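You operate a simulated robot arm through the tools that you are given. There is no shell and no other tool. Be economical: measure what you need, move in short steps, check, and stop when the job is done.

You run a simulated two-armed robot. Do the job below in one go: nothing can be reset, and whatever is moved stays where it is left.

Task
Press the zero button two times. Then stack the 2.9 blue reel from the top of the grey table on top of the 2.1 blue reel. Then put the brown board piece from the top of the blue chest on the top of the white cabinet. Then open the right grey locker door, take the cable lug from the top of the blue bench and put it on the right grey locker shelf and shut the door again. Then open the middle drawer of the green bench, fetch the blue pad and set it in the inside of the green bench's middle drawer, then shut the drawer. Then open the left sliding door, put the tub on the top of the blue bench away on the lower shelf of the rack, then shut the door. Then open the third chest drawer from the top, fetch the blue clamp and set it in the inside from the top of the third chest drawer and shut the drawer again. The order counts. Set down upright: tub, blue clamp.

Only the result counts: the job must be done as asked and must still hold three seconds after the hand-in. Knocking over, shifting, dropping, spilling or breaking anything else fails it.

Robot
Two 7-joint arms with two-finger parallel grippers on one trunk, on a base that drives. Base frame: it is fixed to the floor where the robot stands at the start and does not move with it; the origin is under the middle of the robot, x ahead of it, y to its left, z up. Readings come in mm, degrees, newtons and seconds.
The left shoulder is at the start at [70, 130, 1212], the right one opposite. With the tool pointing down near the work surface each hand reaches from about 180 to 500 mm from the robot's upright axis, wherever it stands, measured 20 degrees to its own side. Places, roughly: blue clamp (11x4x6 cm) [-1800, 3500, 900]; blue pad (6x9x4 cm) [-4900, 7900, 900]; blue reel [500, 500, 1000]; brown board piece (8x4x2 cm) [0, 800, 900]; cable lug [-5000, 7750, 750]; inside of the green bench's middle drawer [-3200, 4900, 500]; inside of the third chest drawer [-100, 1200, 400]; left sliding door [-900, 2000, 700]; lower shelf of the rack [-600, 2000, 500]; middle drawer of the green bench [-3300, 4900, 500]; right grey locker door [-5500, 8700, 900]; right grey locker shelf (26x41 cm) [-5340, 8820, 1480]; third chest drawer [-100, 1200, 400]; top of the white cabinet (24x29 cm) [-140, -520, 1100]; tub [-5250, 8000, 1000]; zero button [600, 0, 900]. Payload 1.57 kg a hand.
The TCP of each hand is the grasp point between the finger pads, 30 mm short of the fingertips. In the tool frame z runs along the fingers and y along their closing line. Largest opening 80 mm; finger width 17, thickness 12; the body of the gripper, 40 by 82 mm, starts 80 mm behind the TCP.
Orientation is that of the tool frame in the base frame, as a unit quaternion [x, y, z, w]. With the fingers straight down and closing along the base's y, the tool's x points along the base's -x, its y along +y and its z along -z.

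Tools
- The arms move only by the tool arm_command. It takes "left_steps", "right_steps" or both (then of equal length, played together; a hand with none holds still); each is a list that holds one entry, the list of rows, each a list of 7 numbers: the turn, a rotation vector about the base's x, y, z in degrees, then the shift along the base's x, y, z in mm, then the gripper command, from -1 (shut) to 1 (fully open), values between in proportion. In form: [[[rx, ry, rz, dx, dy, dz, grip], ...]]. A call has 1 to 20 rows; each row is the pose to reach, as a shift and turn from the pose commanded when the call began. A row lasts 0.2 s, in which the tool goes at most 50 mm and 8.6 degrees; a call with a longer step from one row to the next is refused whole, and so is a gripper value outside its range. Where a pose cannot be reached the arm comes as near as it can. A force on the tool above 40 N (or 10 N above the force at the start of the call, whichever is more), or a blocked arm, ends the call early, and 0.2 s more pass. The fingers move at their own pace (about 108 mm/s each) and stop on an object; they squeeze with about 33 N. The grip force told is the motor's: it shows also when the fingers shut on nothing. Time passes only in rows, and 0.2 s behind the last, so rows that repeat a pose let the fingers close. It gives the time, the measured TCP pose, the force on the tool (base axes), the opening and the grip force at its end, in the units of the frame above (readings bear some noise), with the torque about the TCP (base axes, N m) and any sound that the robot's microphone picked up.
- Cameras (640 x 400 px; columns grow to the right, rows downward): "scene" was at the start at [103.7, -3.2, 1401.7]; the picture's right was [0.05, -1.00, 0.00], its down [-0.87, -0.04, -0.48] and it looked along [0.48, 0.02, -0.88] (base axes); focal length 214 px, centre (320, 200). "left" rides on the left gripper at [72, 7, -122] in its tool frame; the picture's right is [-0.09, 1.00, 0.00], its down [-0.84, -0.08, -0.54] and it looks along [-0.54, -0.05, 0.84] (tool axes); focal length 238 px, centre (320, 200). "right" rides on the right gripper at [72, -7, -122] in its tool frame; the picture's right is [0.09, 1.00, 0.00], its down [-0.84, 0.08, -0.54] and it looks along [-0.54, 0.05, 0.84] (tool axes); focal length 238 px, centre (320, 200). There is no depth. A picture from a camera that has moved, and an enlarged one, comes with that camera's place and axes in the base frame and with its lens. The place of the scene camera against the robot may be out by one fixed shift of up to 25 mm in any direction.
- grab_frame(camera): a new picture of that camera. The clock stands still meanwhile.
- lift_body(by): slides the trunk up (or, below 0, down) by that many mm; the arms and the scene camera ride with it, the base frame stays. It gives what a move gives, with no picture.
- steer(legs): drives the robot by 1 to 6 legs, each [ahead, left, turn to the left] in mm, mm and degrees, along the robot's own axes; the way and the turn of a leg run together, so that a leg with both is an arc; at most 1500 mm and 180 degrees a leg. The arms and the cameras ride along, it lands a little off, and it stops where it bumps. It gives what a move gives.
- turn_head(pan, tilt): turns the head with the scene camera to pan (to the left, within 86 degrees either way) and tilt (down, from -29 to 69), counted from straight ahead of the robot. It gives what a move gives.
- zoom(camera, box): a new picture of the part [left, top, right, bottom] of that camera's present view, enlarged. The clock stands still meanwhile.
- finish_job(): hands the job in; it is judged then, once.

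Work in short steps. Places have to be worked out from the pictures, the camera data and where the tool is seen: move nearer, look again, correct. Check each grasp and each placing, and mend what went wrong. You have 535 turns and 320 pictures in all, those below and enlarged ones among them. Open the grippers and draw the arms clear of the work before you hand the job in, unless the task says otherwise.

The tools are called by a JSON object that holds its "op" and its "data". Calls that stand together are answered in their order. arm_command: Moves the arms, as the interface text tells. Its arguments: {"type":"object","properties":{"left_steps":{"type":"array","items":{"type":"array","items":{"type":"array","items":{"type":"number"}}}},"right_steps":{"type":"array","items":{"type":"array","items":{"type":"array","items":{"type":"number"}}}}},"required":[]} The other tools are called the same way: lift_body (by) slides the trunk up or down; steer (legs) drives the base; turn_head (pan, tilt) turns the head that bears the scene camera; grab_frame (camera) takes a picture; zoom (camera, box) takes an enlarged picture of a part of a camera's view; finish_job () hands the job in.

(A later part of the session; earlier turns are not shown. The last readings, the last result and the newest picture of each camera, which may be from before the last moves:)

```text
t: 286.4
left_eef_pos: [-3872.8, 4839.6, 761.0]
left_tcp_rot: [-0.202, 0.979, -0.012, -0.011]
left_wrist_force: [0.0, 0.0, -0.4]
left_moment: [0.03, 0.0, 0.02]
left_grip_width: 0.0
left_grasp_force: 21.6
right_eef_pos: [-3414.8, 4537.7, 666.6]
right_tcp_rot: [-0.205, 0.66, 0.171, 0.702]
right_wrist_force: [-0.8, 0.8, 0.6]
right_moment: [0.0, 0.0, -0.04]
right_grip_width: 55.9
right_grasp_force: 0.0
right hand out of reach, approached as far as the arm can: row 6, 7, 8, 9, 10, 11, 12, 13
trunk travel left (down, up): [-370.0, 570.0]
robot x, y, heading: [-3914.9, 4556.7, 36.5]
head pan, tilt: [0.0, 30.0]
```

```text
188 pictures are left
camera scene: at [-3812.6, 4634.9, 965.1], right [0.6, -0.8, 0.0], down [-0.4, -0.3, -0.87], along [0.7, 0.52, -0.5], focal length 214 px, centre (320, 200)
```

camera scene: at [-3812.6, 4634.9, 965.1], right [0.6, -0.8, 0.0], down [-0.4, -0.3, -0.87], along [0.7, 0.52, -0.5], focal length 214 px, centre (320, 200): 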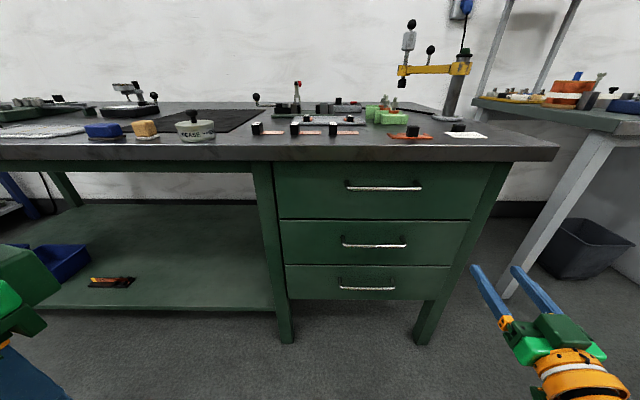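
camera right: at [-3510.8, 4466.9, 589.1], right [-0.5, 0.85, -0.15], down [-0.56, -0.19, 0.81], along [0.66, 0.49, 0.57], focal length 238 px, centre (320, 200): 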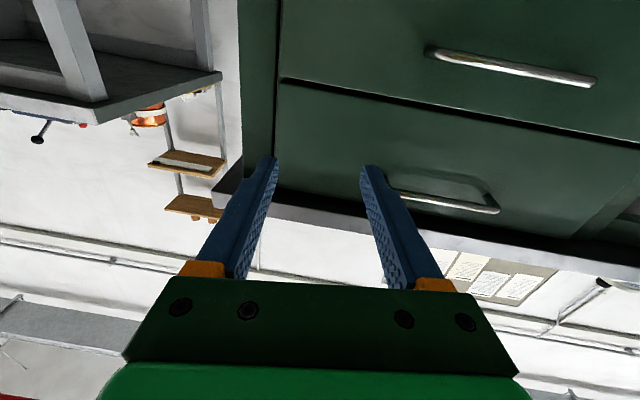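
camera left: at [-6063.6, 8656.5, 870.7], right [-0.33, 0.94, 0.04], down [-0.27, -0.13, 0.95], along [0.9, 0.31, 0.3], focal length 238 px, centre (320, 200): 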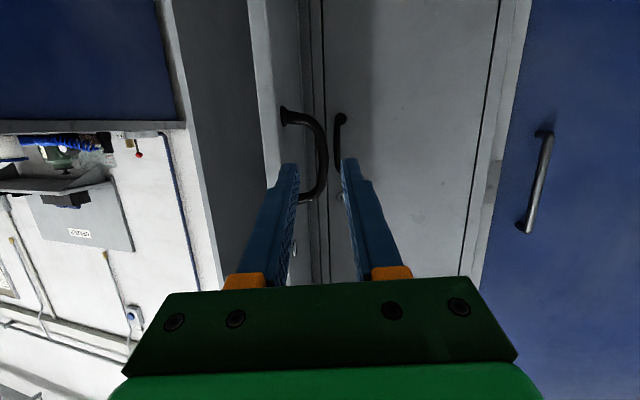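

The hand now points forward and the handle is at about [-3378, 4777, 585]. I roll the hand 90° so it can grip the horizontal bar, while shifting in front of it.

{"op": "arm_command", "data": {"right_steps": [[[7, 4.2, 0.4, -3, 17, -7, 0.4], [14, 8.4, 0.7, -7, 33, -15, 0.4], [21, 12.6, 1.1, -10, 50, -22, 0.4], [28, 16.8, 1.5, -13, 67, -30, 0.4], [35, 21, 1.8, -17, 84, -37, 0.4], [42, 25.2, 2.2, -20, 100, -45, 0.4], [49, 29.4, 2.6, -23, 117, -52, 0.4], [56, 33.6, 2.9, -27, 134, -60, 0.4], [63, 37.8, 3.3, -30, 150, -67, 0.4], [70, 42, 3.7, -33, 167, -75, 0.4], [77, 46.3, 4, -37, 184, -82, 0.4], [77, 46.3, 4, -37, 184, -82, 0.4]]]}}

{"op": "grab_frame", "data": {"camera": "right"}}

{"op": "grab_frame", "data": {"camera": "scene"}}

```text
t: 289.0
left_eef_pos: [-3872.3, 4840.1, 760.8]
left_tcp_rot: [-0.201, 0.979, -0.012, -0.011]
left_wrist_force: [0.4, -0.9, -0.2]
left_moment: [-0.02, 0.01, 0.03]
left_grip_width: 0.0
left_grasp_force: 20.8
right_eef_pos: [-3421.4, 4537.8, 650.1]
right_tcp_rot: [0.311, 0.63, 0.609, 0.369]
right_wrist_force: [0.1, -1.0, -0.3]
right_moment: [-0.01, 0.0, 0.0]
right_grip_width: 56.0
right_grasp_force: 0.1
right hand out of reach, approached as far as the arm can: row 1, 2, 3, 4, 5, 6, 7, 8, 9, 10, 11, 12
trunk travel left (down, up): [-370.0, 570.0]
robot x, y, heading: [-3909.7, 4556.8, 36.7]
head pan, tilt: [0.0, 30.0]
```

```text
187 pictures are left
camera right: at [-3563.3, 4532.8, 636.5], right [-0.11, 0.14, 0.98], down [-0.02, -0.99, 0.14], along [0.99, 0.0, 0.11], focal length 238 px, centre (320, 200)
```

right: 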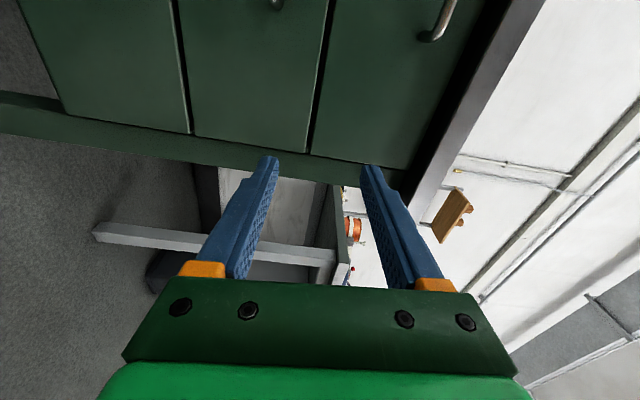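

```text
186 pictures are left
camera scene: at [-3812.5, 4634.8, 965.1], right [0.6, -0.8, 0.0], down [-0.4, -0.3, -0.87], along [0.7, 0.52, -0.5], focal length 214 px, centre (320, 200)
```

scene: 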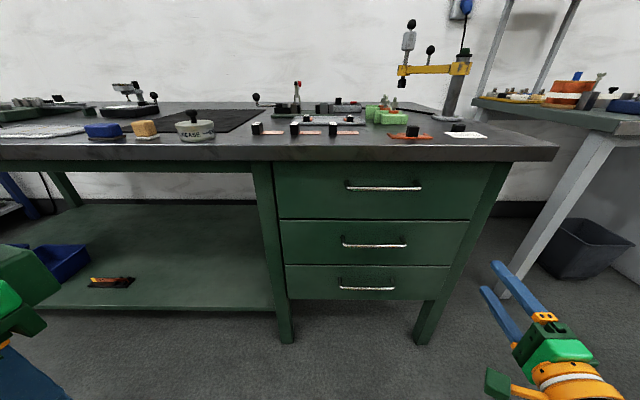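

The roll was reached but the hand stayed to the right. I try a plain shift to the left and forward now.

{"op": "arm_command", "data": {"right_steps": [[[0, 0, 0, -8, 25, -8, 0.4], [0, 0, 0, -15, 50, -16, 0.4], [0, 0, 0, -22, 75, -25, 0.4], [0, 0, 0, -30, 100, -35, 0.4], [0, 0, 0, -37, 125, -45, 0.4], [0, 0, 0, -40, 150, -55, 0.4], [0, 0, 0, -40, 184, -65, 0.4], [0, 0, 0, -40, 184, -65, 0.4]]]}}

{"op": "grab_frame", "data": {"camera": "right"}}

```text
t: 290.8
left_eef_pos: [-3872.7, 4840.1, 759.9]
left_tcp_rot: [-0.201, 0.979, -0.012, -0.011]
left_wrist_force: [0.9, -0.6, 0.7]
left_moment: [-0.01, 0.01, 0.02]
left_grip_width: 0.0
left_grasp_force: 21.5
right_eef_pos: [-3414.7, 4537.1, 663.2]
right_tcp_rot: [0.323, 0.614, 0.615, 0.374]
right_wrist_force: [0.4, 0.1, 0.2]
right_moment: [0.03, 0.02, 0.0]
right_grip_width: 56.1
right_grasp_force: 0.0
right hand out of reach, approached as far as the arm can: row 1, 2, 3, 4, 5, 6, 7, 8
trunk travel left (down, up): [-370.0, 570.0]
robot x, y, heading: [-3913.5, 4556.5, 36.5]
head pan, tilt: [0.0, 30.0]
```

```text
185 pictures are left
camera right: at [-3556.2, 4535.5, 647.6], right [-0.11, 0.11, 0.99], down [-0.04, -0.99, 0.11], along [0.99, -0.03, 0.11], focal length 238 px, centre (320, 200)
```

right: 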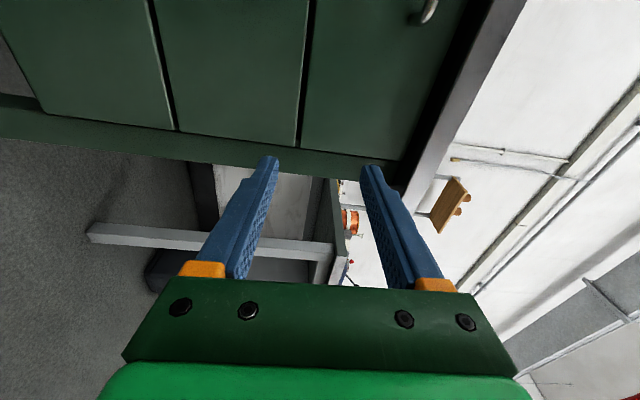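

The arm is at a joint limit there, so I position the hand with the base and trunk instead: left 170, ahead 100, down 78.

{"op": "lift_body", "data": {"by": -78}}

{"op": "steer", "data": {"legs": [[0, 170, 0], [100, 0, 0]]}}

{"op": "grab_frame", "data": {"camera": "right"}}

{"op": "grab_frame", "data": {"camera": "scene"}}

```text
t: 291.9
left_eef_pos: [-3872.6, 4838.8, 682.3]
left_tcp_rot: [-0.201, 0.979, -0.012, -0.011]
left_wrist_force: [0.1, 0.0, -0.8]
left_moment: [0.03, 0.03, 0.01]
left_grip_width: 0.0
left_grasp_force: 21.1
right_eef_pos: [-3415.0, 4536.3, 585.1]
right_tcp_rot: [0.323, 0.614, 0.615, 0.374]
right_wrist_force: [0.1, 0.3, -0.3]
right_moment: [0.0, 0.04, 0.02]
right_grip_width: 55.9
right_grasp_force: 0.1
trunk travel left (down, up): [-292.0, 648.0]
robot x, y, heading: [-3917.2, 4557.3, 36.4]
head pan, tilt: [0.0, 30.0]
```

```text
t: 294.1
left_eef_pos: [-3892.1, 5035.0, 683.1]
left_tcp_rot: [-0.201, 0.979, -0.013, -0.012]
left_wrist_force: [0.1, 0.2, -0.9]
left_moment: [-0.02, 0.03, 0.0]
left_grip_width: 0.1
left_grasp_force: 21.1
right_eef_pos: [-3435.2, 4731.5, 586.3]
right_tcp_rot: [0.323, 0.615, 0.615, 0.375]
right_wrist_force: [0.1, -0.2, -0.4]
right_moment: [0.01, -0.02, -0.02]
right_grip_width: 56.1
right_grasp_force: 0.1
trunk travel left (down, up): [-292.0, 648.0]
robot x, y, heading: [-3932.8, 4750.1, 36.7]
head pan, tilt: [0.0, 30.0]
```

```text
184 pictures are left
camera right: at [-3576.5, 4730.4, 569.4], right [-0.11, 0.11, 0.99], down [-0.04, -0.99, 0.11], along [0.99, -0.03, 0.11], focal length 238 px, centre (320, 200)
```

right: 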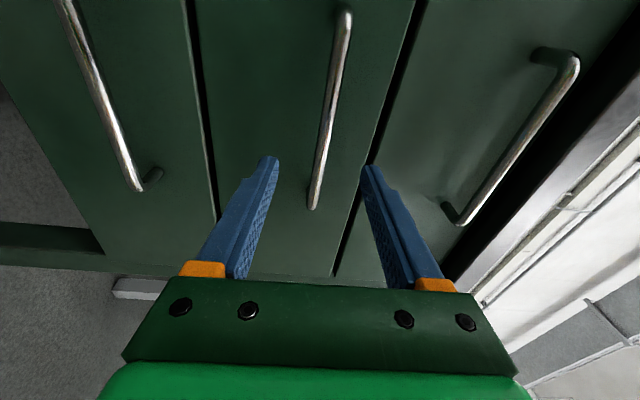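

```text
183 pictures are left
camera scene: at [-3832.5, 4830.2, 887.1], right [0.59, -0.8, 0.0], down [-0.4, -0.3, -0.87], along [0.7, 0.51, -0.5], focal length 214 px, centre (320, 200)
```

scene: 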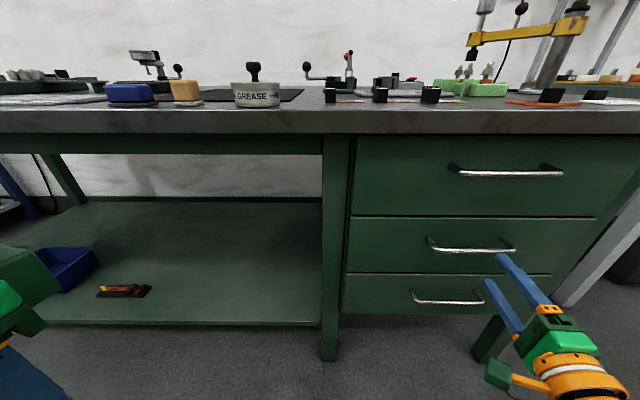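

The middle bar lies level with the gap between the fingers. I shift 25 mm left and 45 mm ahead.

{"op": "steer", "data": {"legs": [[45, 25, 0]]}}

{"op": "grab_frame", "data": {"camera": "right"}}

```text
t: 295.1
left_eef_pos: [-3871.8, 5081.3, 683.1]
left_tcp_rot: [-0.202, 0.979, -0.012, -0.012]
left_wrist_force: [0.0, 0.5, 0.1]
left_moment: [0.01, -0.01, -0.02]
left_grip_width: 0.2
left_grasp_force: 21.3
right_eef_pos: [-3414.0, 4777.9, 585.8]
right_tcp_rot: [0.323, 0.614, 0.615, 0.374]
right_wrist_force: [0.1, 0.3, -0.6]
right_moment: [0.0, 0.02, 0.03]
right_grip_width: 55.8
right_grasp_force: 0.0
trunk travel left (down, up): [-292.0, 648.0]
robot x, y, heading: [-3912.2, 4796.5, 36.5]
head pan, tilt: [0.0, 30.0]
```

```text
182 pictures are left
camera right: at [-3555.6, 4777.1, 569.5], right [-0.11, 0.11, 0.99], down [-0.04, -0.99, 0.11], along [0.99, -0.03, 0.11], focal length 238 px, centre (320, 200)
```

right: 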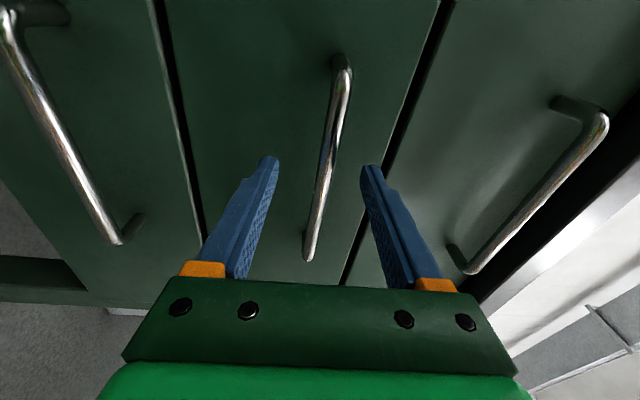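

Still centred. I advance 22 mm more and close on the bar.

{"op": "steer", "data": {"legs": [[22, 0, 0]]}}

{"op": "arm_command", "data": {"right_steps": [[[0, 0, 0, 0, 0, 0, 0.1], [0, 0, 0, 0, 0, 0, -0.3], [0, 0, 0, 0, 0, 0, -1], [0, 0, 0, 0, 0, 0, -1]]]}}

{"op": "grab_frame", "data": {"camera": "right"}}

```text
t: 295.9
left_eef_pos: [-3852.7, 5094.6, 683.5]
left_tcp_rot: [-0.201, 0.98, -0.012, -0.012]
left_wrist_force: [0.5, 0.2, -0.1]
left_moment: [0.0, 0.02, 0.01]
left_grip_width: 0.0
left_grasp_force: 21.6
right_eef_pos: [-3397.8, 4790.5, 584.9]
right_tcp_rot: [0.323, 0.614, 0.615, 0.374]
right_wrist_force: [0.3, 0.4, 0.0]
right_moment: [-0.03, -0.02, -0.01]
right_grip_width: 56.0
right_grasp_force: 0.0
trunk travel left (down, up): [-292.0, 648.0]
robot x, y, heading: [-3893.5, 4811.4, 36.6]
head pan, tilt: [0.0, 30.0]
```

```text
t: 296.9
left_eef_pos: [-3856.4, 5092.9, 684.3]
left_tcp_rot: [-0.2, 0.98, -0.011, -0.009]
left_wrist_force: [0.6, 1.1, -0.6]
left_moment: [0.02, -0.02, 0.02]
left_grip_width: 0.0
left_grasp_force: 21.6
right_eef_pos: [-3401.2, 4790.3, 589.8]
right_tcp_rot: [0.321, 0.611, 0.617, 0.377]
right_wrist_force: [6.7, -7.0, 25.8]
right_moment: [0.49, 0.14, 0.28]
right_grip_width: 12.7
right_grasp_force: 29.5
trunk travel left (down, up): [-292.0, 648.0]
robot x, y, heading: [-3898.5, 4812.4, 36.2]
head pan, tilt: [0.0, 30.0]
```

```text
181 pictures are left
camera right: at [-3539.9, 4788.9, 572.3], right [-0.12, 0.11, 0.99], down [-0.04, -0.99, 0.11], along [0.99, -0.03, 0.12], focal length 238 px, centre (320, 200)
```

right: 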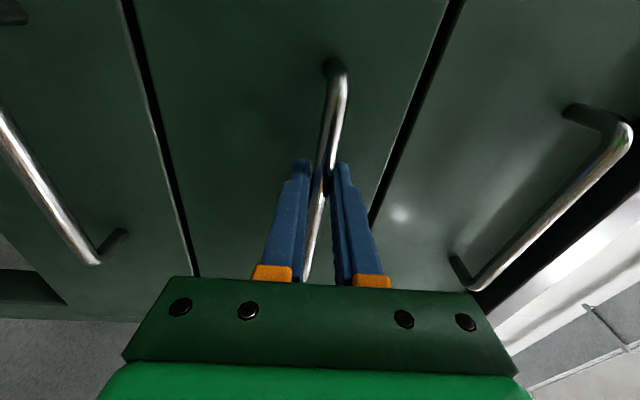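

The bar is gripped. I drive straight back to pull the drawer open.

{"op": "steer", "data": {"legs": [[-130, 0, 0], [-130, 0, 0]]}}

{"op": "grab_frame", "data": {"camera": "scene"}}

```text
t: 298.5
left_eef_pos: [-3962.5, 5014.8, 683.4]
left_tcp_rot: [-0.201, 0.979, -0.013, -0.011]
left_wrist_force: [-0.2, -1.0, -0.4]
left_moment: [-0.01, 0.0, -0.01]
left_grip_width: 0.2
left_grasp_force: 21.2
right_eef_pos: [-3506.6, 4711.6, 590.2]
right_tcp_rot: [0.318, 0.611, 0.62, 0.376]
right_wrist_force: [-1.8, 0.9, 4.0]
right_moment: [0.49, 0.25, -0.17]
right_grip_width: 12.8
right_grasp_force: 29.7
trunk travel left (down, up): [-292.0, 648.0]
robot x, y, heading: [-4006.5, 4731.9, 36.2]
head pan, tilt: [0.0, 30.0]
stopped in leg 2: the force on the tool passed its limit at 46 N (the readings are from after the stop); the commanded pose is now the measured one
```

```text
180 pictures are left
camera scene: at [-3904.3, 4809.3, 887.0], right [0.59, -0.8, 0.0], down [-0.4, -0.3, -0.87], along [0.7, 0.51, -0.5], focal length 214 px, centre (320, 200)
```

scene: 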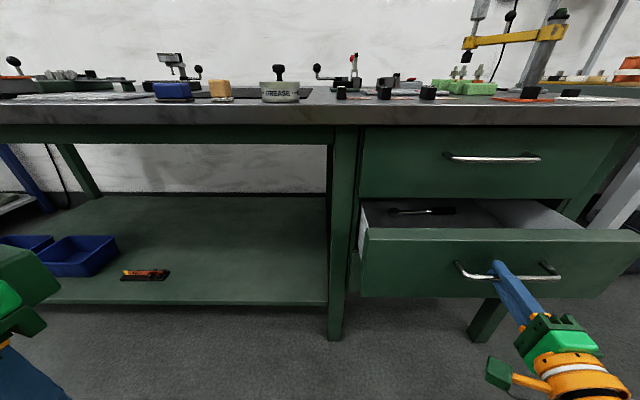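

The drawer is open about 130 mm. I try to draw it out further.

{"op": "steer", "data": {"legs": [[-80, 0, 0]]}}

{"op": "grab_frame", "data": {"camera": "scene"}}

```text
t: 299.5
left_eef_pos: [-4028.0, 4966.8, 682.9]
left_tcp_rot: [-0.202, 0.979, -0.013, -0.011]
left_wrist_force: [0.1, -0.4, 0.3]
left_moment: [0.03, -0.01, -0.01]
left_grip_width: 0.0
left_grasp_force: 21.7
right_eef_pos: [-3572.4, 4664.2, 590.3]
right_tcp_rot: [0.319, 0.612, 0.618, 0.376]
right_wrist_force: [-5.2, 4.1, 3.4]
right_moment: [0.39, 0.26, 0.25]
right_grip_width: 12.6
right_grasp_force: 29.8
trunk travel left (down, up): [-292.0, 648.0]
robot x, y, heading: [-4066.6, 4684.8, 36.5]
head pan, tilt: [0.0, 30.0]
```

```text
179 pictures are left
camera scene: at [-3969.5, 4762.1, 887.3], right [0.59, -0.8, 0.0], down [-0.4, -0.3, -0.87], along [0.7, 0.51, -0.5], focal length 214 px, centre (320, 200)
```

scene: 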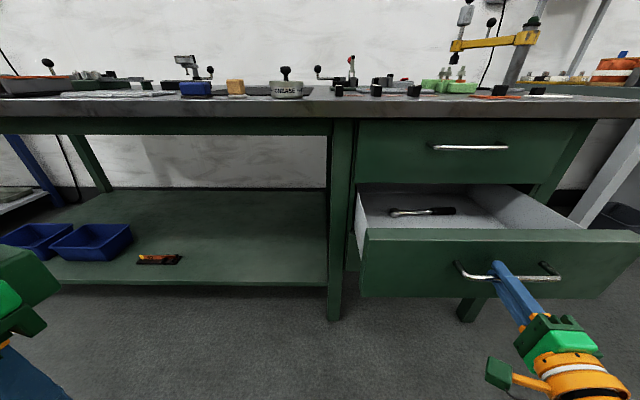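

It slid a further 80 mm. I pull again.

{"op": "steer", "data": {"legs": [[-80, 0, 0]]}}

{"op": "grab_frame", "data": {"camera": "scene"}}

```text
t: 300.6
left_eef_pos: [-4092.6, 4919.7, 682.1]
left_tcp_rot: [-0.202, 0.979, -0.013, -0.011]
left_wrist_force: [-0.8, -0.6, 0.9]
left_moment: [-0.01, -0.01, -0.02]
left_grip_width: 0.0
left_grasp_force: 21.6
right_eef_pos: [-3636.3, 4619.2, 590.2]
right_tcp_rot: [0.318, 0.612, 0.619, 0.376]
right_wrist_force: [-6.7, 6.8, 1.0]
right_moment: [0.46, 0.27, 0.48]
right_grip_width: 12.5
right_grasp_force: 30.0
trunk travel left (down, up): [-292.0, 648.0]
robot x, y, heading: [-4132.6, 4633.8, 36.5]
head pan, tilt: [0.0, 30.0]
```

```text
178 pictures are left
camera scene: at [-4033.1, 4715.5, 887.2], right [0.6, -0.8, 0.0], down [-0.4, -0.3, -0.87], along [0.7, 0.51, -0.5], focal length 214 px, centre (320, 200)
```

scene: 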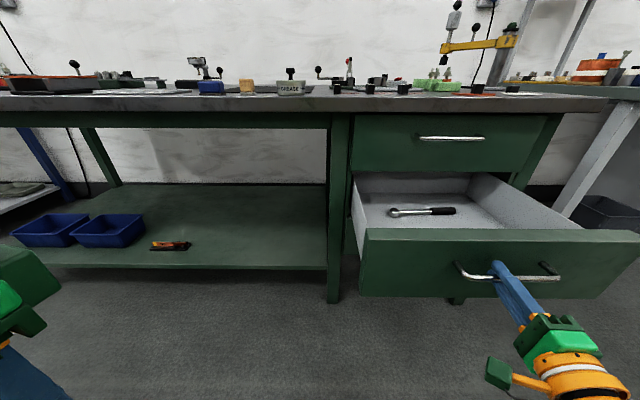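

The drawer is about 290 mm out, with a wrench at its back left. I release the handle and back off.

{"op": "arm_command", "data": {"right_steps": [[[0, 0, 0, 0, 0, 0, -0.3], [0, 0, 0, 0, 0, 0, 0.2], [0, 0, 0, 0, 0, 0, 0.2]]]}}

{"op": "steer", "data": {"legs": [[-200, 0, 0]]}}

{"op": "lift_body", "data": {"by": 400}}

{"op": "lift_body", "data": {"by": 128}}

{"op": "grab_frame", "data": {"camera": "scene"}}

```text
t: 301.4
left_eef_pos: [-4091.3, 4920.6, 683.6]
left_tcp_rot: [-0.201, 0.979, -0.012, -0.012]
left_wrist_force: [0.3, 0.1, 0.3]
left_moment: [-0.01, 0.0, -0.02]
left_grip_width: 0.3
left_grasp_force: 21.0
right_eef_pos: [-3635.5, 4617.4, 589.8]
right_tcp_rot: [0.318, 0.612, 0.619, 0.376]
right_wrist_force: [-0.6, -0.6, 0.2]
right_moment: [-0.03, 0.0, 0.03]
right_grip_width: 48.3
right_grasp_force: 0.1
trunk travel left (down, up): [-292.0, 648.0]
robot x, y, heading: [-4129.4, 4636.8, 36.3]
head pan, tilt: [0.0, 30.0]
```

```text
t: 303.0
left_eef_pos: [-4252.5, 4800.6, 683.4]
left_tcp_rot: [-0.202, 0.979, -0.012, -0.011]
left_wrist_force: [0.3, 0.0, 0.7]
left_moment: [0.01, 0.0, -0.02]
left_grip_width: 0.0
left_grasp_force: 21.2
right_eef_pos: [-3794.9, 4498.7, 588.3]
right_tcp_rot: [0.319, 0.611, 0.62, 0.375]
right_wrist_force: [0.1, -0.3, -0.9]
right_moment: [-0.04, 0.02, -0.02]
right_grip_width: 48.1
right_grasp_force: 0.1
trunk travel left (down, up): [-292.0, 648.0]
robot x, y, heading: [-4292.5, 4519.2, 36.8]
head pan, tilt: [0.0, 30.0]
```

```text
t: 306.8
left_eef_pos: [-4251.4, 4800.7, 1083.8]
left_tcp_rot: [-0.201, 0.98, -0.012, -0.012]
left_wrist_force: [0.9, 0.3, -1.3]
left_moment: [0.03, 0.02, 0.02]
left_grip_width: 0.0
left_grasp_force: 21.3
right_eef_pos: [-3794.7, 4499.3, 988.3]
right_tcp_rot: [0.318, 0.612, 0.619, 0.375]
right_wrist_force: [0.2, 0.0, 0.3]
right_moment: [0.03, 0.0, -0.02]
right_grip_width: 48.0
right_grasp_force: 0.1
trunk travel left (down, up): [-692.0, 248.0]
robot x, y, heading: [-4291.9, 4513.1, 36.6]
head pan, tilt: [0.0, 30.0]
```

```text
t: 308.4
left_eef_pos: [-4252.7, 4800.4, 1211.0]
left_tcp_rot: [-0.201, 0.979, -0.012, -0.012]
left_wrist_force: [0.5, 1.1, 0.5]
left_moment: [0.02, -0.01, -0.05]
left_grip_width: 0.0
left_grasp_force: 20.6
right_eef_pos: [-3795.2, 4498.5, 1117.9]
right_tcp_rot: [0.319, 0.611, 0.619, 0.375]
right_wrist_force: [-0.2, 1.1, 0.5]
right_moment: [0.01, -0.01, 0.02]
right_grip_width: 48.1
right_grasp_force: 0.0
trunk travel left (down, up): [-820.0, 120.0]
robot x, y, heading: [-4294.6, 4515.5, 36.6]
head pan, tilt: [0.0, 30.0]
```

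```text
177 pictures are left
camera scene: at [-4191.8, 4596.0, 1415.1], right [0.6, -0.8, 0.0], down [-0.4, -0.3, -0.87], along [0.7, 0.52, -0.5], focal length 214 px, centre (320, 200)
```

scene: 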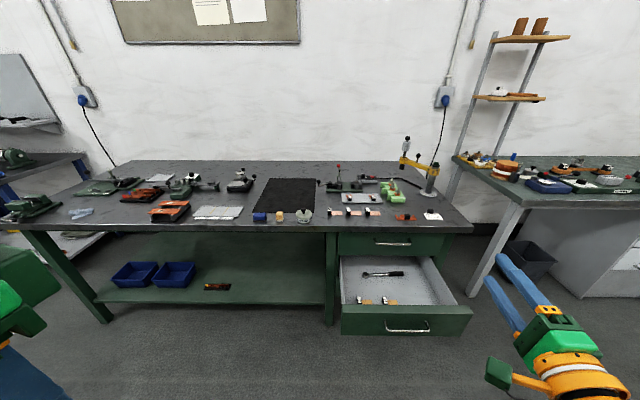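

The drawer's front right is free. By position, the blue pad is the blue block near where the lug lay, at about [-4901, 7928]. I drive back to the blue bench.

{"op": "steer", "data": {"legs": [[250, 1400, 0], [150, 1400, 0], [350, 180, 0]]}}

{"op": "turn_head", "data": {"pan": 10, "tilt": 40}}

{"op": "grab_frame", "data": {"camera": "scene"}}

```text
t: 324.1
left_eef_pos: [-5397.1, 7637.2, 1212.0]
left_tcp_rot: [-0.196, 0.98, -0.012, -0.011]
left_wrist_force: [0.1, 0.1, -0.7]
left_moment: [-0.01, -0.01, 0.01]
left_grip_width: 0.0
left_grasp_force: 21.2
right_eef_pos: [-4941.8, 7330.2, 1117.3]
right_tcp_rot: [0.323, 0.61, 0.617, 0.378]
right_wrist_force: [0.0, 0.2, -0.4]
right_moment: [0.03, -0.03, -0.05]
right_grip_width: 47.9
right_grasp_force: 0.0
trunk travel left (down, up): [-820.0, 120.0]
robot x, y, heading: [-5437.9, 7360.4, 35.8]
head pan, tilt: [0.0, 30.0]
```

```text
t: 324.8
left_eef_pos: [-5396.1, 7638.8, 1210.4]
left_tcp_rot: [-0.196, 0.98, -0.011, -0.012]
left_wrist_force: [-0.6, -0.5, 0.9]
left_moment: [0.0, -0.01, -0.01]
left_grip_width: 0.3
left_grasp_force: 21.5
right_eef_pos: [-4942.5, 7332.0, 1117.0]
right_tcp_rot: [0.321, 0.61, 0.617, 0.379]
right_wrist_force: [0.4, 0.6, 0.3]
right_moment: [0.0, -0.01, -0.01]
right_grip_width: 48.0
right_grasp_force: 0.0
trunk travel left (down, up): [-820.0, 120.0]
robot x, y, heading: [-5440.9, 7357.1, 36.1]
head pan, tilt: [10.0, 40.0]
```

```text
176 pictures are left
camera scene: at [-5352.1, 7441.1, 1399.8], right [0.72, -0.7, 0.0], down [-0.45, -0.46, -0.77], along [0.53, 0.55, -0.64], focal length 214 px, centre (320, 200)
```

scene: 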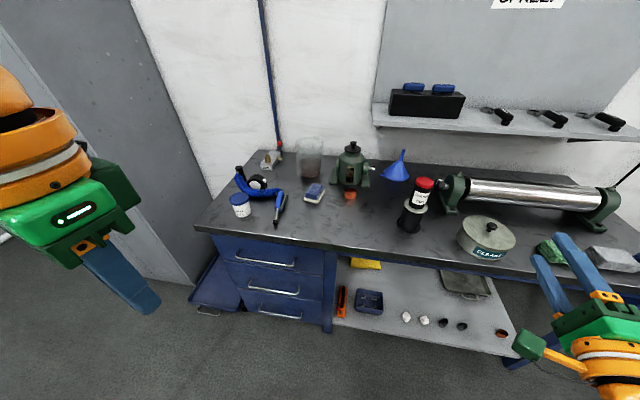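

{"op": "zoom", "data": {"camera": "scene", "box": [220, 140, 460, 280]}}

{"op": "grab_frame", "data": {"camera": "left"}}

```text
2.67 times, centred on (340, 210) of scene
camera zoom: at [-5352.1, 7441.1, 1399.8], right [0.72, -0.7, 0.0], down [-0.45, -0.46, -0.77], along [0.53, 0.55, -0.64], focal length 572 px, centre (267, 173)
```

zoom: 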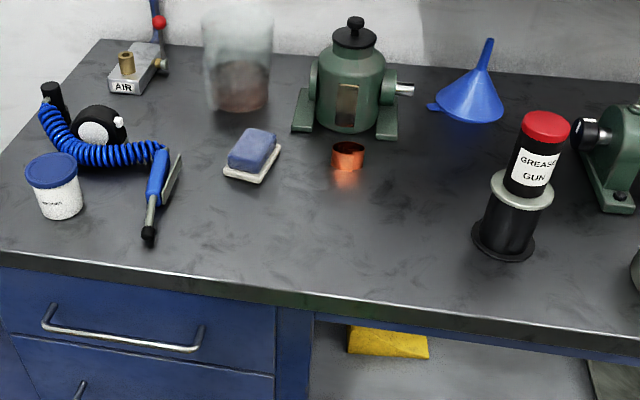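

```text
174 pictures are left
camera left: at [-5461.9, 7621.9, 1334.4], right [-0.3, 0.95, -0.02], down [0.81, 0.27, 0.52], along [0.5, 0.14, -0.85], focal length 238 px, centre (320, 200)
```

left: 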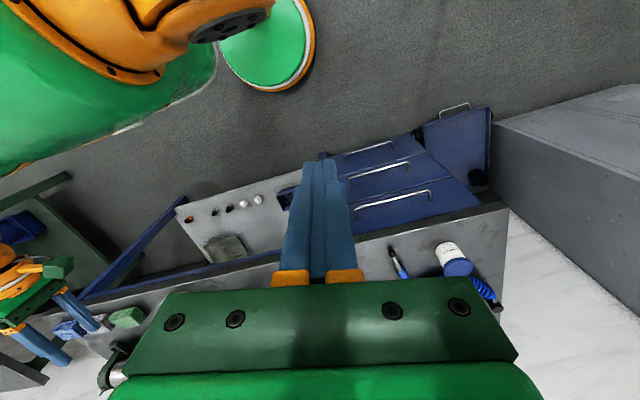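

The blue block (about 6x9 cm, long side near 24°) is at [-4904, 7935]. I draw the right hand back for clearance, then drive 265 mm nearer.

{"op": "arm_command", "data": {"right_steps": [[[0, 0, 0, -25, -18, 8, 0.2], [0, 0, 0, -50, -36, 16, 0.2], [0, 0, 0, -75, -54, 24, 0.2], [0, 0, 0, -100, -72, 32, 0.2], [0, 0, 0, -121, -88, 40, 0.2], [0, 0, 0, -121, -88, 40, 0.2]]]}}

{"op": "steer", "data": {"legs": [[265, 0, 0]]}}

{"op": "grab_frame", "data": {"camera": "scene"}}

```text
t: 326.2
left_eef_pos: [-5396.2, 7639.0, 1211.2]
left_tcp_rot: [-0.196, 0.98, -0.012, -0.011]
left_wrist_force: [0.1, 0.8, 0.0]
left_moment: [0.02, 0.0, 0.0]
left_grip_width: 0.1
left_grasp_force: 21.1
right_eef_pos: [-4968.6, 7248.0, 1150.9]
right_tcp_rot: [0.321, 0.611, 0.618, 0.377]
right_wrist_force: [-0.3, -0.3, 0.4]
right_moment: [0.0, -0.01, 0.01]
right_grip_width: 47.9
right_grasp_force: 0.0
right hand out of reach, approached as far as the arm can: row 1, 2, 3, 4, 5, 6
trunk travel left (down, up): [-820.0, 120.0]
robot x, y, heading: [-5440.2, 7358.0, 36.0]
head pan, tilt: [10.0, 40.0]
```

```text
t: 328.1
left_eef_pos: [-5181.9, 7792.5, 1211.1]
left_tcp_rot: [-0.195, 0.981, -0.013, -0.011]
left_wrist_force: [0.7, -0.3, -0.9]
left_moment: [0.02, -0.01, 0.0]
left_grip_width: 0.0
left_grasp_force: 21.6
right_eef_pos: [-4755.4, 7401.5, 1152.2]
right_tcp_rot: [0.321, 0.61, 0.618, 0.378]
right_wrist_force: [0.2, -0.4, 0.1]
right_moment: [0.01, -0.01, 0.01]
right_grip_width: 48.2
right_grasp_force: 0.2
trunk travel left (down, up): [-820.0, 120.0]
robot x, y, heading: [-5223.2, 7511.3, 35.9]
head pan, tilt: [10.0, 40.0]
```

```text
173 pictures are left
camera scene: at [-5139.4, 7594.5, 1400.0], right [0.72, -0.7, 0.0], down [-0.45, -0.46, -0.77], along [0.53, 0.55, -0.64], focal length 214 px, centre (320, 200)
```

scene: 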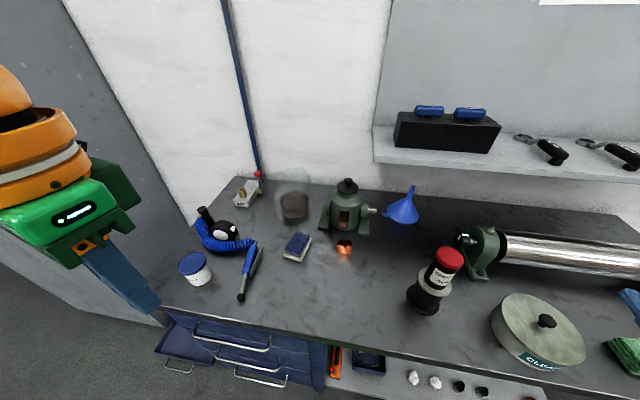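

The pad is at about [-4914, 7927]. I lower the trunk 80 mm and bring the left hand over it, tilted 40° forward and open.

{"op": "lift_body", "data": {"by": -80}}

{"op": "arm_command", "data": {"left_steps": [[[2, -4.6, 0, 30, 15, 0, 1], [4, -9.2, 0, 60, 30, -10, 1], [5.9, -13.8, 0, 90, 45, -25, 1], [7.8, -18.4, 0, 120, 60, -40, 1], [9.8, -23, 0, 150, 75, -55, 1], [11.7, -27.6, 0, 180, 90, -70, 1], [13.7, -32.2, 0, 210, 105, -85, 1], [15.6, -36.8, 0, 235, 118, -100, 1], [15.6, -36.8, 0, 255, 128, -110, 1], [15.6, -36.8, 0, 255, 128, -110, 1]]]}}

{"op": "grab_frame", "data": {"camera": "left"}}

```text
t: 329.3
left_eef_pos: [-5181.3, 7792.4, 1130.9]
left_tcp_rot: [-0.195, 0.981, -0.013, -0.011]
left_wrist_force: [-0.7, -0.1, -1.0]
left_moment: [-0.01, 0.02, 0.01]
left_grip_width: 0.1
left_grasp_force: 21.6
right_eef_pos: [-4754.9, 7401.9, 1070.0]
right_tcp_rot: [0.322, 0.61, 0.617, 0.378]
right_wrist_force: [0.2, 0.9, -0.1]
right_moment: [0.0, 0.0, -0.05]
right_grip_width: 48.0
right_grasp_force: 0.0
trunk travel left (down, up): [-740.0, 200.0]
robot x, y, heading: [-5224.1, 7515.5, 35.8]
head pan, tilt: [10.0, 40.0]
```

```text
t: 331.5
left_eef_pos: [-4925.4, 7922.1, 1020.5]
left_tcp_rot: [-0.182, 0.926, 0.058, 0.324]
left_wrist_force: [0.1, 0.2, 0.1]
left_moment: [-0.01, 0.01, 0.01]
left_grip_width: 80.0
left_grasp_force: 0.1
right_eef_pos: [-4755.3, 7401.7, 1070.6]
right_tcp_rot: [0.322, 0.61, 0.617, 0.379]
right_wrist_force: [-0.5, 0.2, -0.4]
right_moment: [0.01, 0.03, 0.03]
right_grip_width: 47.9
right_grasp_force: 0.0
trunk travel left (down, up): [-740.0, 200.0]
robot x, y, heading: [-5224.2, 7510.7, 35.8]
head pan, tilt: [10.0, 40.0]
```

```text
172 pictures are left
camera left: at [-5049.5, 7880.6, 1071.3], right [-0.31, 0.95, 0.05], down [0.32, 0.06, 0.95], along [0.9, 0.3, -0.32], focal length 238 px, centre (320, 200)
```

left: 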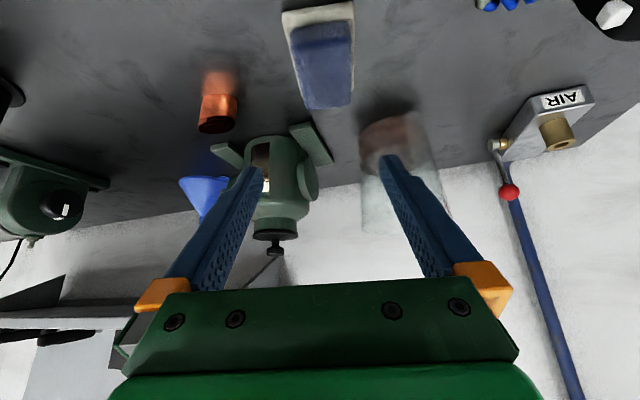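

The pad is at about [-4909, 7935] and lines up with the fingers. I move over it and down to TCP z 950.

{"op": "arm_command", "data": {"left_steps": [[[0, 0, 0, 8, 6, -20, 1], [0, 0, 0, 16, 13, -45, 1], [0, 0, 0, 16, 13, -70, 1], [0, 0, 0, 16, 13, -70, 1]]]}}

{"op": "grab_frame", "data": {"camera": "left"}}

```text
t: 332.5
left_eef_pos: [-4909.8, 7932.6, 950.5]
left_tcp_rot: [-0.181, 0.927, 0.057, 0.324]
left_wrist_force: [0.4, 0.7, -0.1]
left_moment: [0.03, -0.01, -0.04]
left_grip_width: 79.9
left_grasp_force: 0.1
right_eef_pos: [-4754.3, 7401.0, 1070.4]
right_tcp_rot: [0.321, 0.61, 0.617, 0.378]
right_wrist_force: [-0.9, -0.6, -0.1]
right_moment: [-0.02, -0.03, 0.0]
right_grip_width: 47.9
right_grasp_force: 0.1
trunk travel left (down, up): [-740.0, 200.0]
robot x, y, heading: [-5226.5, 7512.6, 35.9]
head pan, tilt: [10.0, 40.0]
```

```text
171 pictures are left
camera left: at [-5033.9, 7892.4, 1000.8], right [-0.31, 0.95, 0.05], down [0.32, 0.06, 0.95], along [0.9, 0.3, -0.32], focal length 238 px, centre (320, 200)
```

left: 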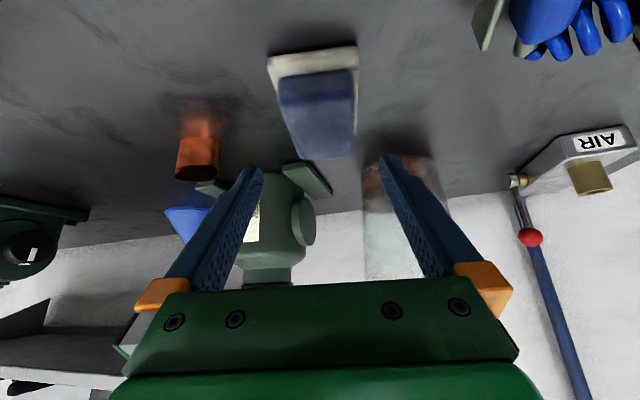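

Centred. I descend to z about 894, then close.

{"op": "arm_command", "data": {"left_steps": [[[0, 0, 0, 1, 1, -20, 1], [0, 0, 0, 2, 2, -40, 1], [0, 0, 0, 2, 2, -50, 1], [0, 0, 0, 2, 2, -56, 1], [0, 0, 0, 2, 2, -56, 1]]]}}

{"op": "grab_frame", "data": {"camera": "left"}}

```text
t: 333.7
left_eef_pos: [-4906.8, 7936.4, 895.4]
left_tcp_rot: [-0.181, 0.927, 0.058, 0.324]
left_wrist_force: [0.5, -0.8, 0.6]
left_moment: [0.02, -0.02, -0.01]
left_grip_width: 80.4
left_grasp_force: 0.1
right_eef_pos: [-4755.1, 7401.3, 1071.5]
right_tcp_rot: [0.322, 0.61, 0.618, 0.378]
right_wrist_force: [-0.4, 0.4, 0.3]
right_moment: [-0.01, -0.02, 0.01]
right_grip_width: 48.0
right_grasp_force: 0.1
trunk travel left (down, up): [-740.0, 200.0]
robot x, y, heading: [-5225.2, 7515.0, 35.9]
head pan, tilt: [10.0, 40.0]
```

```text
170 pictures are left
camera left: at [-5032.3, 7894.8, 945.5], right [-0.31, 0.95, 0.05], down [0.32, 0.06, 0.95], along [0.9, 0.3, -0.32], focal length 238 px, centre (320, 200)
```

left: 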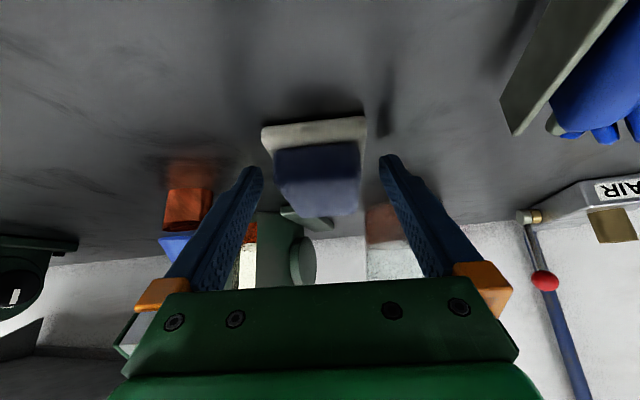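

The pad sits between the fingers. I close and lift.

{"op": "arm_command", "data": {"left_steps": [[[0, 0, 0, 0, 0, -2, 0.6], [0, 0, 0, 0, 0, -2, 0.3], [0, 0, 0, 0, 0, -2, -1], [0, 0, 0, 0, 0, -2, -1], [0, 0, 0, 0, 0, -2, -1], [0, 0, 0, 0, 0, 15, -1], [0, 0, 0, 0, 0, 50, -1], [0, 0, 0, 0, 0, 90, -1], [0, 0, 0, 0, 0, 90, -1]]]}}

{"op": "grab_frame", "data": {"camera": "left"}}

```text
t: 335.7
left_eef_pos: [-4907.3, 7936.7, 985.4]
left_tcp_rot: [-0.182, 0.927, 0.058, 0.323]
left_wrist_force: [-0.2, 0.7, -1.4]
left_moment: [0.0, 0.01, -0.01]
left_grip_width: 59.3
left_grasp_force: 33.0
right_eef_pos: [-4753.6, 7403.3, 1070.3]
right_tcp_rot: [0.321, 0.611, 0.617, 0.378]
right_wrist_force: [-0.1, -0.2, -0.2]
right_moment: [0.02, -0.02, 0.03]
right_grip_width: 48.1
right_grasp_force: 0.1
trunk travel left (down, up): [-740.0, 200.0]
robot x, y, heading: [-5226.6, 7512.5, 35.7]
head pan, tilt: [10.0, 40.0]
```

```text
169 pictures are left
camera left: at [-5031.6, 7895.6, 1035.4], right [-0.31, 0.95, 0.05], down [0.32, 0.06, 0.95], along [0.9, 0.3, -0.32], focal length 238 px, centre (320, 200)
```

left: 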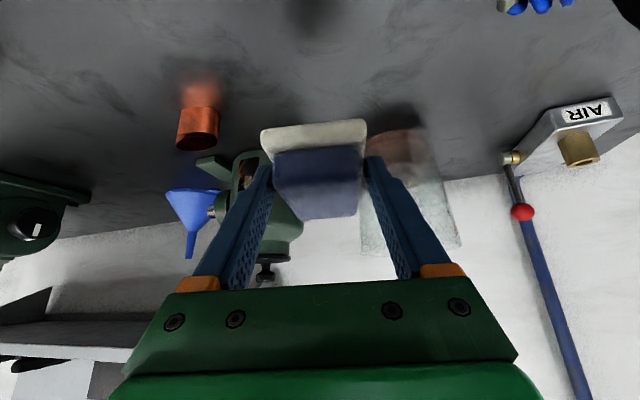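

The whole pad is lifted, held at 59 mm. I raise and draw it back, then drive back to the green bench drawer.

{"op": "arm_command", "data": {"left_steps": [[[0, 0, 0, 0, 0, 40, -1], [0, 0, 0, -10, -5, 80, -1], [0, 0, 0, -35, -17, 110, -1], [0, 0, 0, -65, -32, 130, -1], [0, 0, 0, -95, -47, 140, -1], [0, 0, 0, -130, -64, 145, -1], [0, 0, 0, -160, -80, 150, -1], [0, 0, 0, -160, -80, 150, -1]]]}}

{"op": "steer", "data": {"legs": [[-650, 0, 0], [-200, -1450, 0], [0, -1450, 0]]}}

{"op": "turn_head", "data": {"pan": 0, "tilt": 40}}

{"op": "grab_frame", "data": {"camera": "scene"}}

```text
t: 337.5
left_eef_pos: [-5067.4, 7858.0, 1134.6]
left_tcp_rot: [-0.181, 0.927, 0.057, 0.324]
left_wrist_force: [-0.1, 0.0, -1.4]
left_moment: [-0.01, 0.05, -0.03]
left_grip_width: 59.4
left_grasp_force: 33.1
right_eef_pos: [-4752.9, 7401.5, 1071.0]
right_tcp_rot: [0.322, 0.611, 0.617, 0.378]
right_wrist_force: [0.7, 0.7, 0.4]
right_moment: [0.03, 0.01, 0.02]
right_grip_width: 48.3
right_grasp_force: 0.0
trunk travel left (down, up): [-740.0, 200.0]
robot x, y, heading: [-5226.8, 7511.8, 36.1]
head pan, tilt: [10.0, 40.0]
```

```text
t: 354.8
left_eef_pos: [-4047.6, 4999.4, 1135.0]
left_tcp_rot: [-0.175, 0.928, 0.055, 0.324]
left_wrist_force: [-0.2, 0.3, -1.1]
left_moment: [0.02, 0.02, -0.01]
left_grip_width: 58.9
left_grasp_force: 33.0
right_eef_pos: [-3741.8, 4541.0, 1069.4]
right_tcp_rot: [0.325, 0.608, 0.615, 0.383]
right_wrist_force: [-0.5, 0.2, 0.1]
right_moment: [0.05, -0.01, 0.02]
right_grip_width: 48.2
right_grasp_force: 0.1
trunk travel left (down, up): [-740.0, 200.0]
robot x, y, heading: [-4215.0, 4656.1, 35.1]
head pan, tilt: [10.0, 40.0]
```

```text
t: 355.5
left_eef_pos: [-4049.4, 4998.2, 1135.6]
left_tcp_rot: [-0.175, 0.928, 0.055, 0.324]
left_wrist_force: [-0.7, -0.7, -0.8]
left_moment: [-0.04, 0.01, 0.03]
left_grip_width: 59.0
left_grasp_force: 33.6
right_eef_pos: [-3741.7, 4540.7, 1071.3]
right_tcp_rot: [0.326, 0.608, 0.615, 0.383]
right_wrist_force: [0.8, 0.3, 0.8]
right_moment: [0.0, -0.01, -0.02]
right_grip_width: 48.4
right_grasp_force: 0.1
trunk travel left (down, up): [-740.0, 200.0]
robot x, y, heading: [-4212.0, 4655.7, 35.0]
head pan, tilt: [0.0, 40.0]
```

```text
168 pictures are left
camera scene: at [-4113.1, 4728.0, 1319.7], right [0.57, -0.82, 0.0], down [-0.53, -0.37, -0.77], along [0.63, 0.44, -0.64], focal length 214 px, centre (320, 200)
```

scene: 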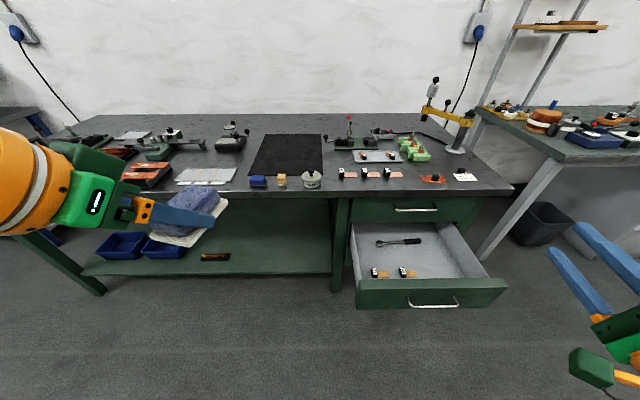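

The free space is at the drawer's right, around [-3443, 4605]. I slide right 670 mm, square up, and go ahead 165 mm; then lower the trunk 400 mm.

{"op": "steer", "data": {"legs": [[0, -670, 1.3], [165, 0, 0]]}}

{"op": "lift_body", "data": {"by": -380}}

{"op": "turn_head", "data": {"pan": 15, "tilt": 50}}

{"op": "grab_frame", "data": {"camera": "scene"}}

{"op": "grab_frame", "data": {"camera": "left"}}

```text
t: 360.2
left_eef_pos: [-3540.3, 4562.4, 1136.9]
left_tcp_rot: [-0.186, 0.925, 0.061, 0.325]
left_wrist_force: [0.0, -0.2, -1.1]
left_moment: [0.0, 0.0, 0.0]
left_grip_width: 58.9
left_grasp_force: 33.1
right_eef_pos: [-3223.6, 4110.8, 1072.7]
right_tcp_rot: [0.318, 0.612, 0.62, 0.375]
right_wrist_force: [0.1, -0.5, -0.2]
right_moment: [0.01, -0.02, -0.01]
right_grip_width: 47.9
right_grasp_force: 0.1
trunk travel left (down, up): [-740.0, 200.0]
robot x, y, heading: [-3696.7, 4215.8, 36.4]
head pan, tilt: [0.0, 40.0]
```

```text
t: 363.9
left_eef_pos: [-3539.5, 4563.6, 756.8]
left_tcp_rot: [-0.186, 0.926, 0.059, 0.323]
left_wrist_force: [0.6, -0.6, -1.1]
left_moment: [-0.05, 0.0, -0.01]
left_grip_width: 59.0
left_grasp_force: 33.6
right_eef_pos: [-3221.8, 4112.4, 691.6]
right_tcp_rot: [0.319, 0.611, 0.619, 0.376]
right_wrist_force: [0.3, -0.3, 0.6]
right_moment: [-0.02, 0.01, -0.02]
right_grip_width: 48.1
right_grasp_force: 0.0
trunk travel left (down, up): [-360.0, 580.0]
robot x, y, heading: [-3696.1, 4220.1, 36.2]
head pan, tilt: [0.0, 40.0]
```

```text
t: 364.6
left_eef_pos: [-3539.2, 4563.5, 755.1]
left_tcp_rot: [-0.186, 0.926, 0.059, 0.323]
left_wrist_force: [1.0, 0.0, -0.3]
left_moment: [-0.01, 0.02, 0.01]
left_grip_width: 58.9
left_grasp_force: 32.8
right_eef_pos: [-3221.5, 4112.4, 690.6]
right_tcp_rot: [0.319, 0.611, 0.62, 0.375]
right_wrist_force: [0.2, -0.1, -0.3]
right_moment: [-0.01, -0.02, -0.02]
right_grip_width: 47.9
right_grasp_force: 0.2
trunk travel left (down, up): [-360.0, 580.0]
robot x, y, heading: [-3691.7, 4220.0, 36.4]
head pan, tilt: [15.0, 50.0]
```

```text
167 pictures are left
camera scene: at [-3617.1, 4301.1, 925.6], right [0.78, -0.62, 0.0], down [-0.48, -0.6, -0.64], along [0.4, 0.5, -0.77], focal length 214 px, centre (320, 200)
```

scene: 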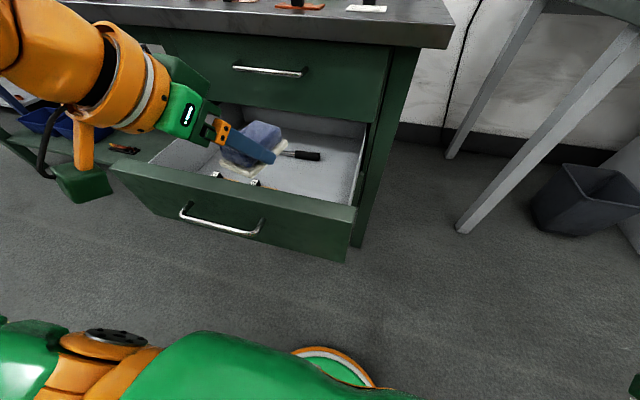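

```text
166 pictures are left
camera left: at [-3663.3, 4521.0, 805.9], right [-0.32, 0.95, 0.05], down [0.32, 0.06, 0.95], along [0.89, 0.31, -0.32], focal length 238 px, centre (320, 200)
```

left: 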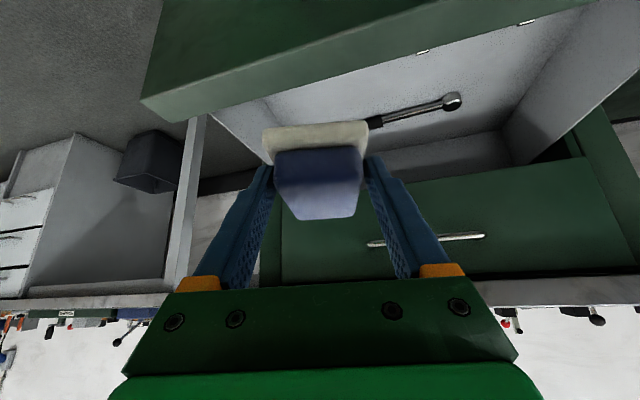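

The pad must go further right, clear of the terminals and wrench; the free spot is f=-60, l=5720. I move over it at the present height.

{"op": "arm_command", "data": {"left_steps": [[[0, 0, 0, 25, 5, 0, -1], [0, 0, 0, 50, 10, 0, -1], [0, 0, 0, 75, 15, 0, -1], [0, 0, 0, 100, 20, 0, -1], [0, 0, 0, 121, 24, 0, -1], [0, 0, 0, 121, 24, -30, -1], [0, 0, 0, 121, 24, -60, -1], [0, 0, 0, 121, 24, -60, -1]]]}}

{"op": "grab_frame", "data": {"camera": "scene"}}

{"op": "grab_frame", "data": {"camera": "left"}}

```text
t: 366.4
left_eef_pos: [-3418.2, 4587.6, 693.5]
left_tcp_rot: [-0.186, 0.926, 0.059, 0.323]
left_wrist_force: [0.5, 0.1, -1.0]
left_moment: [0.0, 0.04, 0.02]
left_grip_width: 59.1
left_grasp_force: 33.2
right_eef_pos: [-3221.9, 4112.5, 690.8]
right_tcp_rot: [0.319, 0.612, 0.619, 0.375]
right_wrist_force: [-0.3, -0.8, 0.7]
right_moment: [0.01, 0.0, 0.03]
right_grip_width: 48.1
right_grasp_force: 0.0
trunk travel left (down, up): [-360.0, 580.0]
robot x, y, heading: [-3694.7, 4217.0, 36.3]
head pan, tilt: [15.0, 50.0]
```

```text
165 pictures are left
camera scene: at [-3617.1, 4301.1, 925.6], right [0.78, -0.62, 0.0], down [-0.48, -0.6, -0.64], along [0.4, 0.5, -0.77], focal length 214 px, centre (320, 200)
```

scene: 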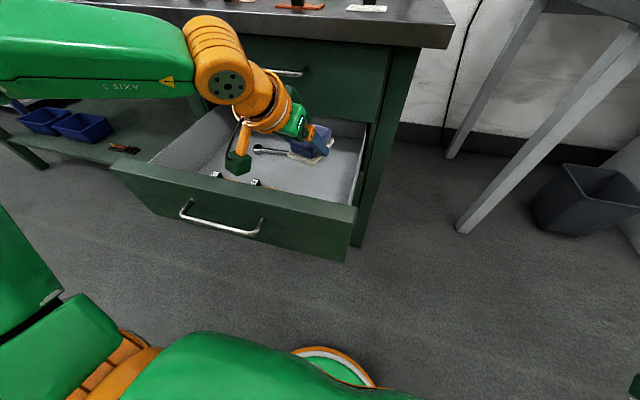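

```text
164 pictures are left
camera left: at [-3542.1, 4545.0, 744.7], right [-0.32, 0.95, 0.05], down [0.32, 0.06, 0.95], along [0.89, 0.31, -0.32], focal length 238 px, centre (320, 200)
```

left: 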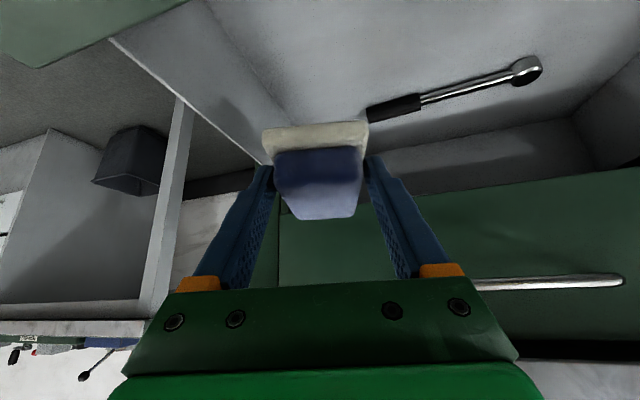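

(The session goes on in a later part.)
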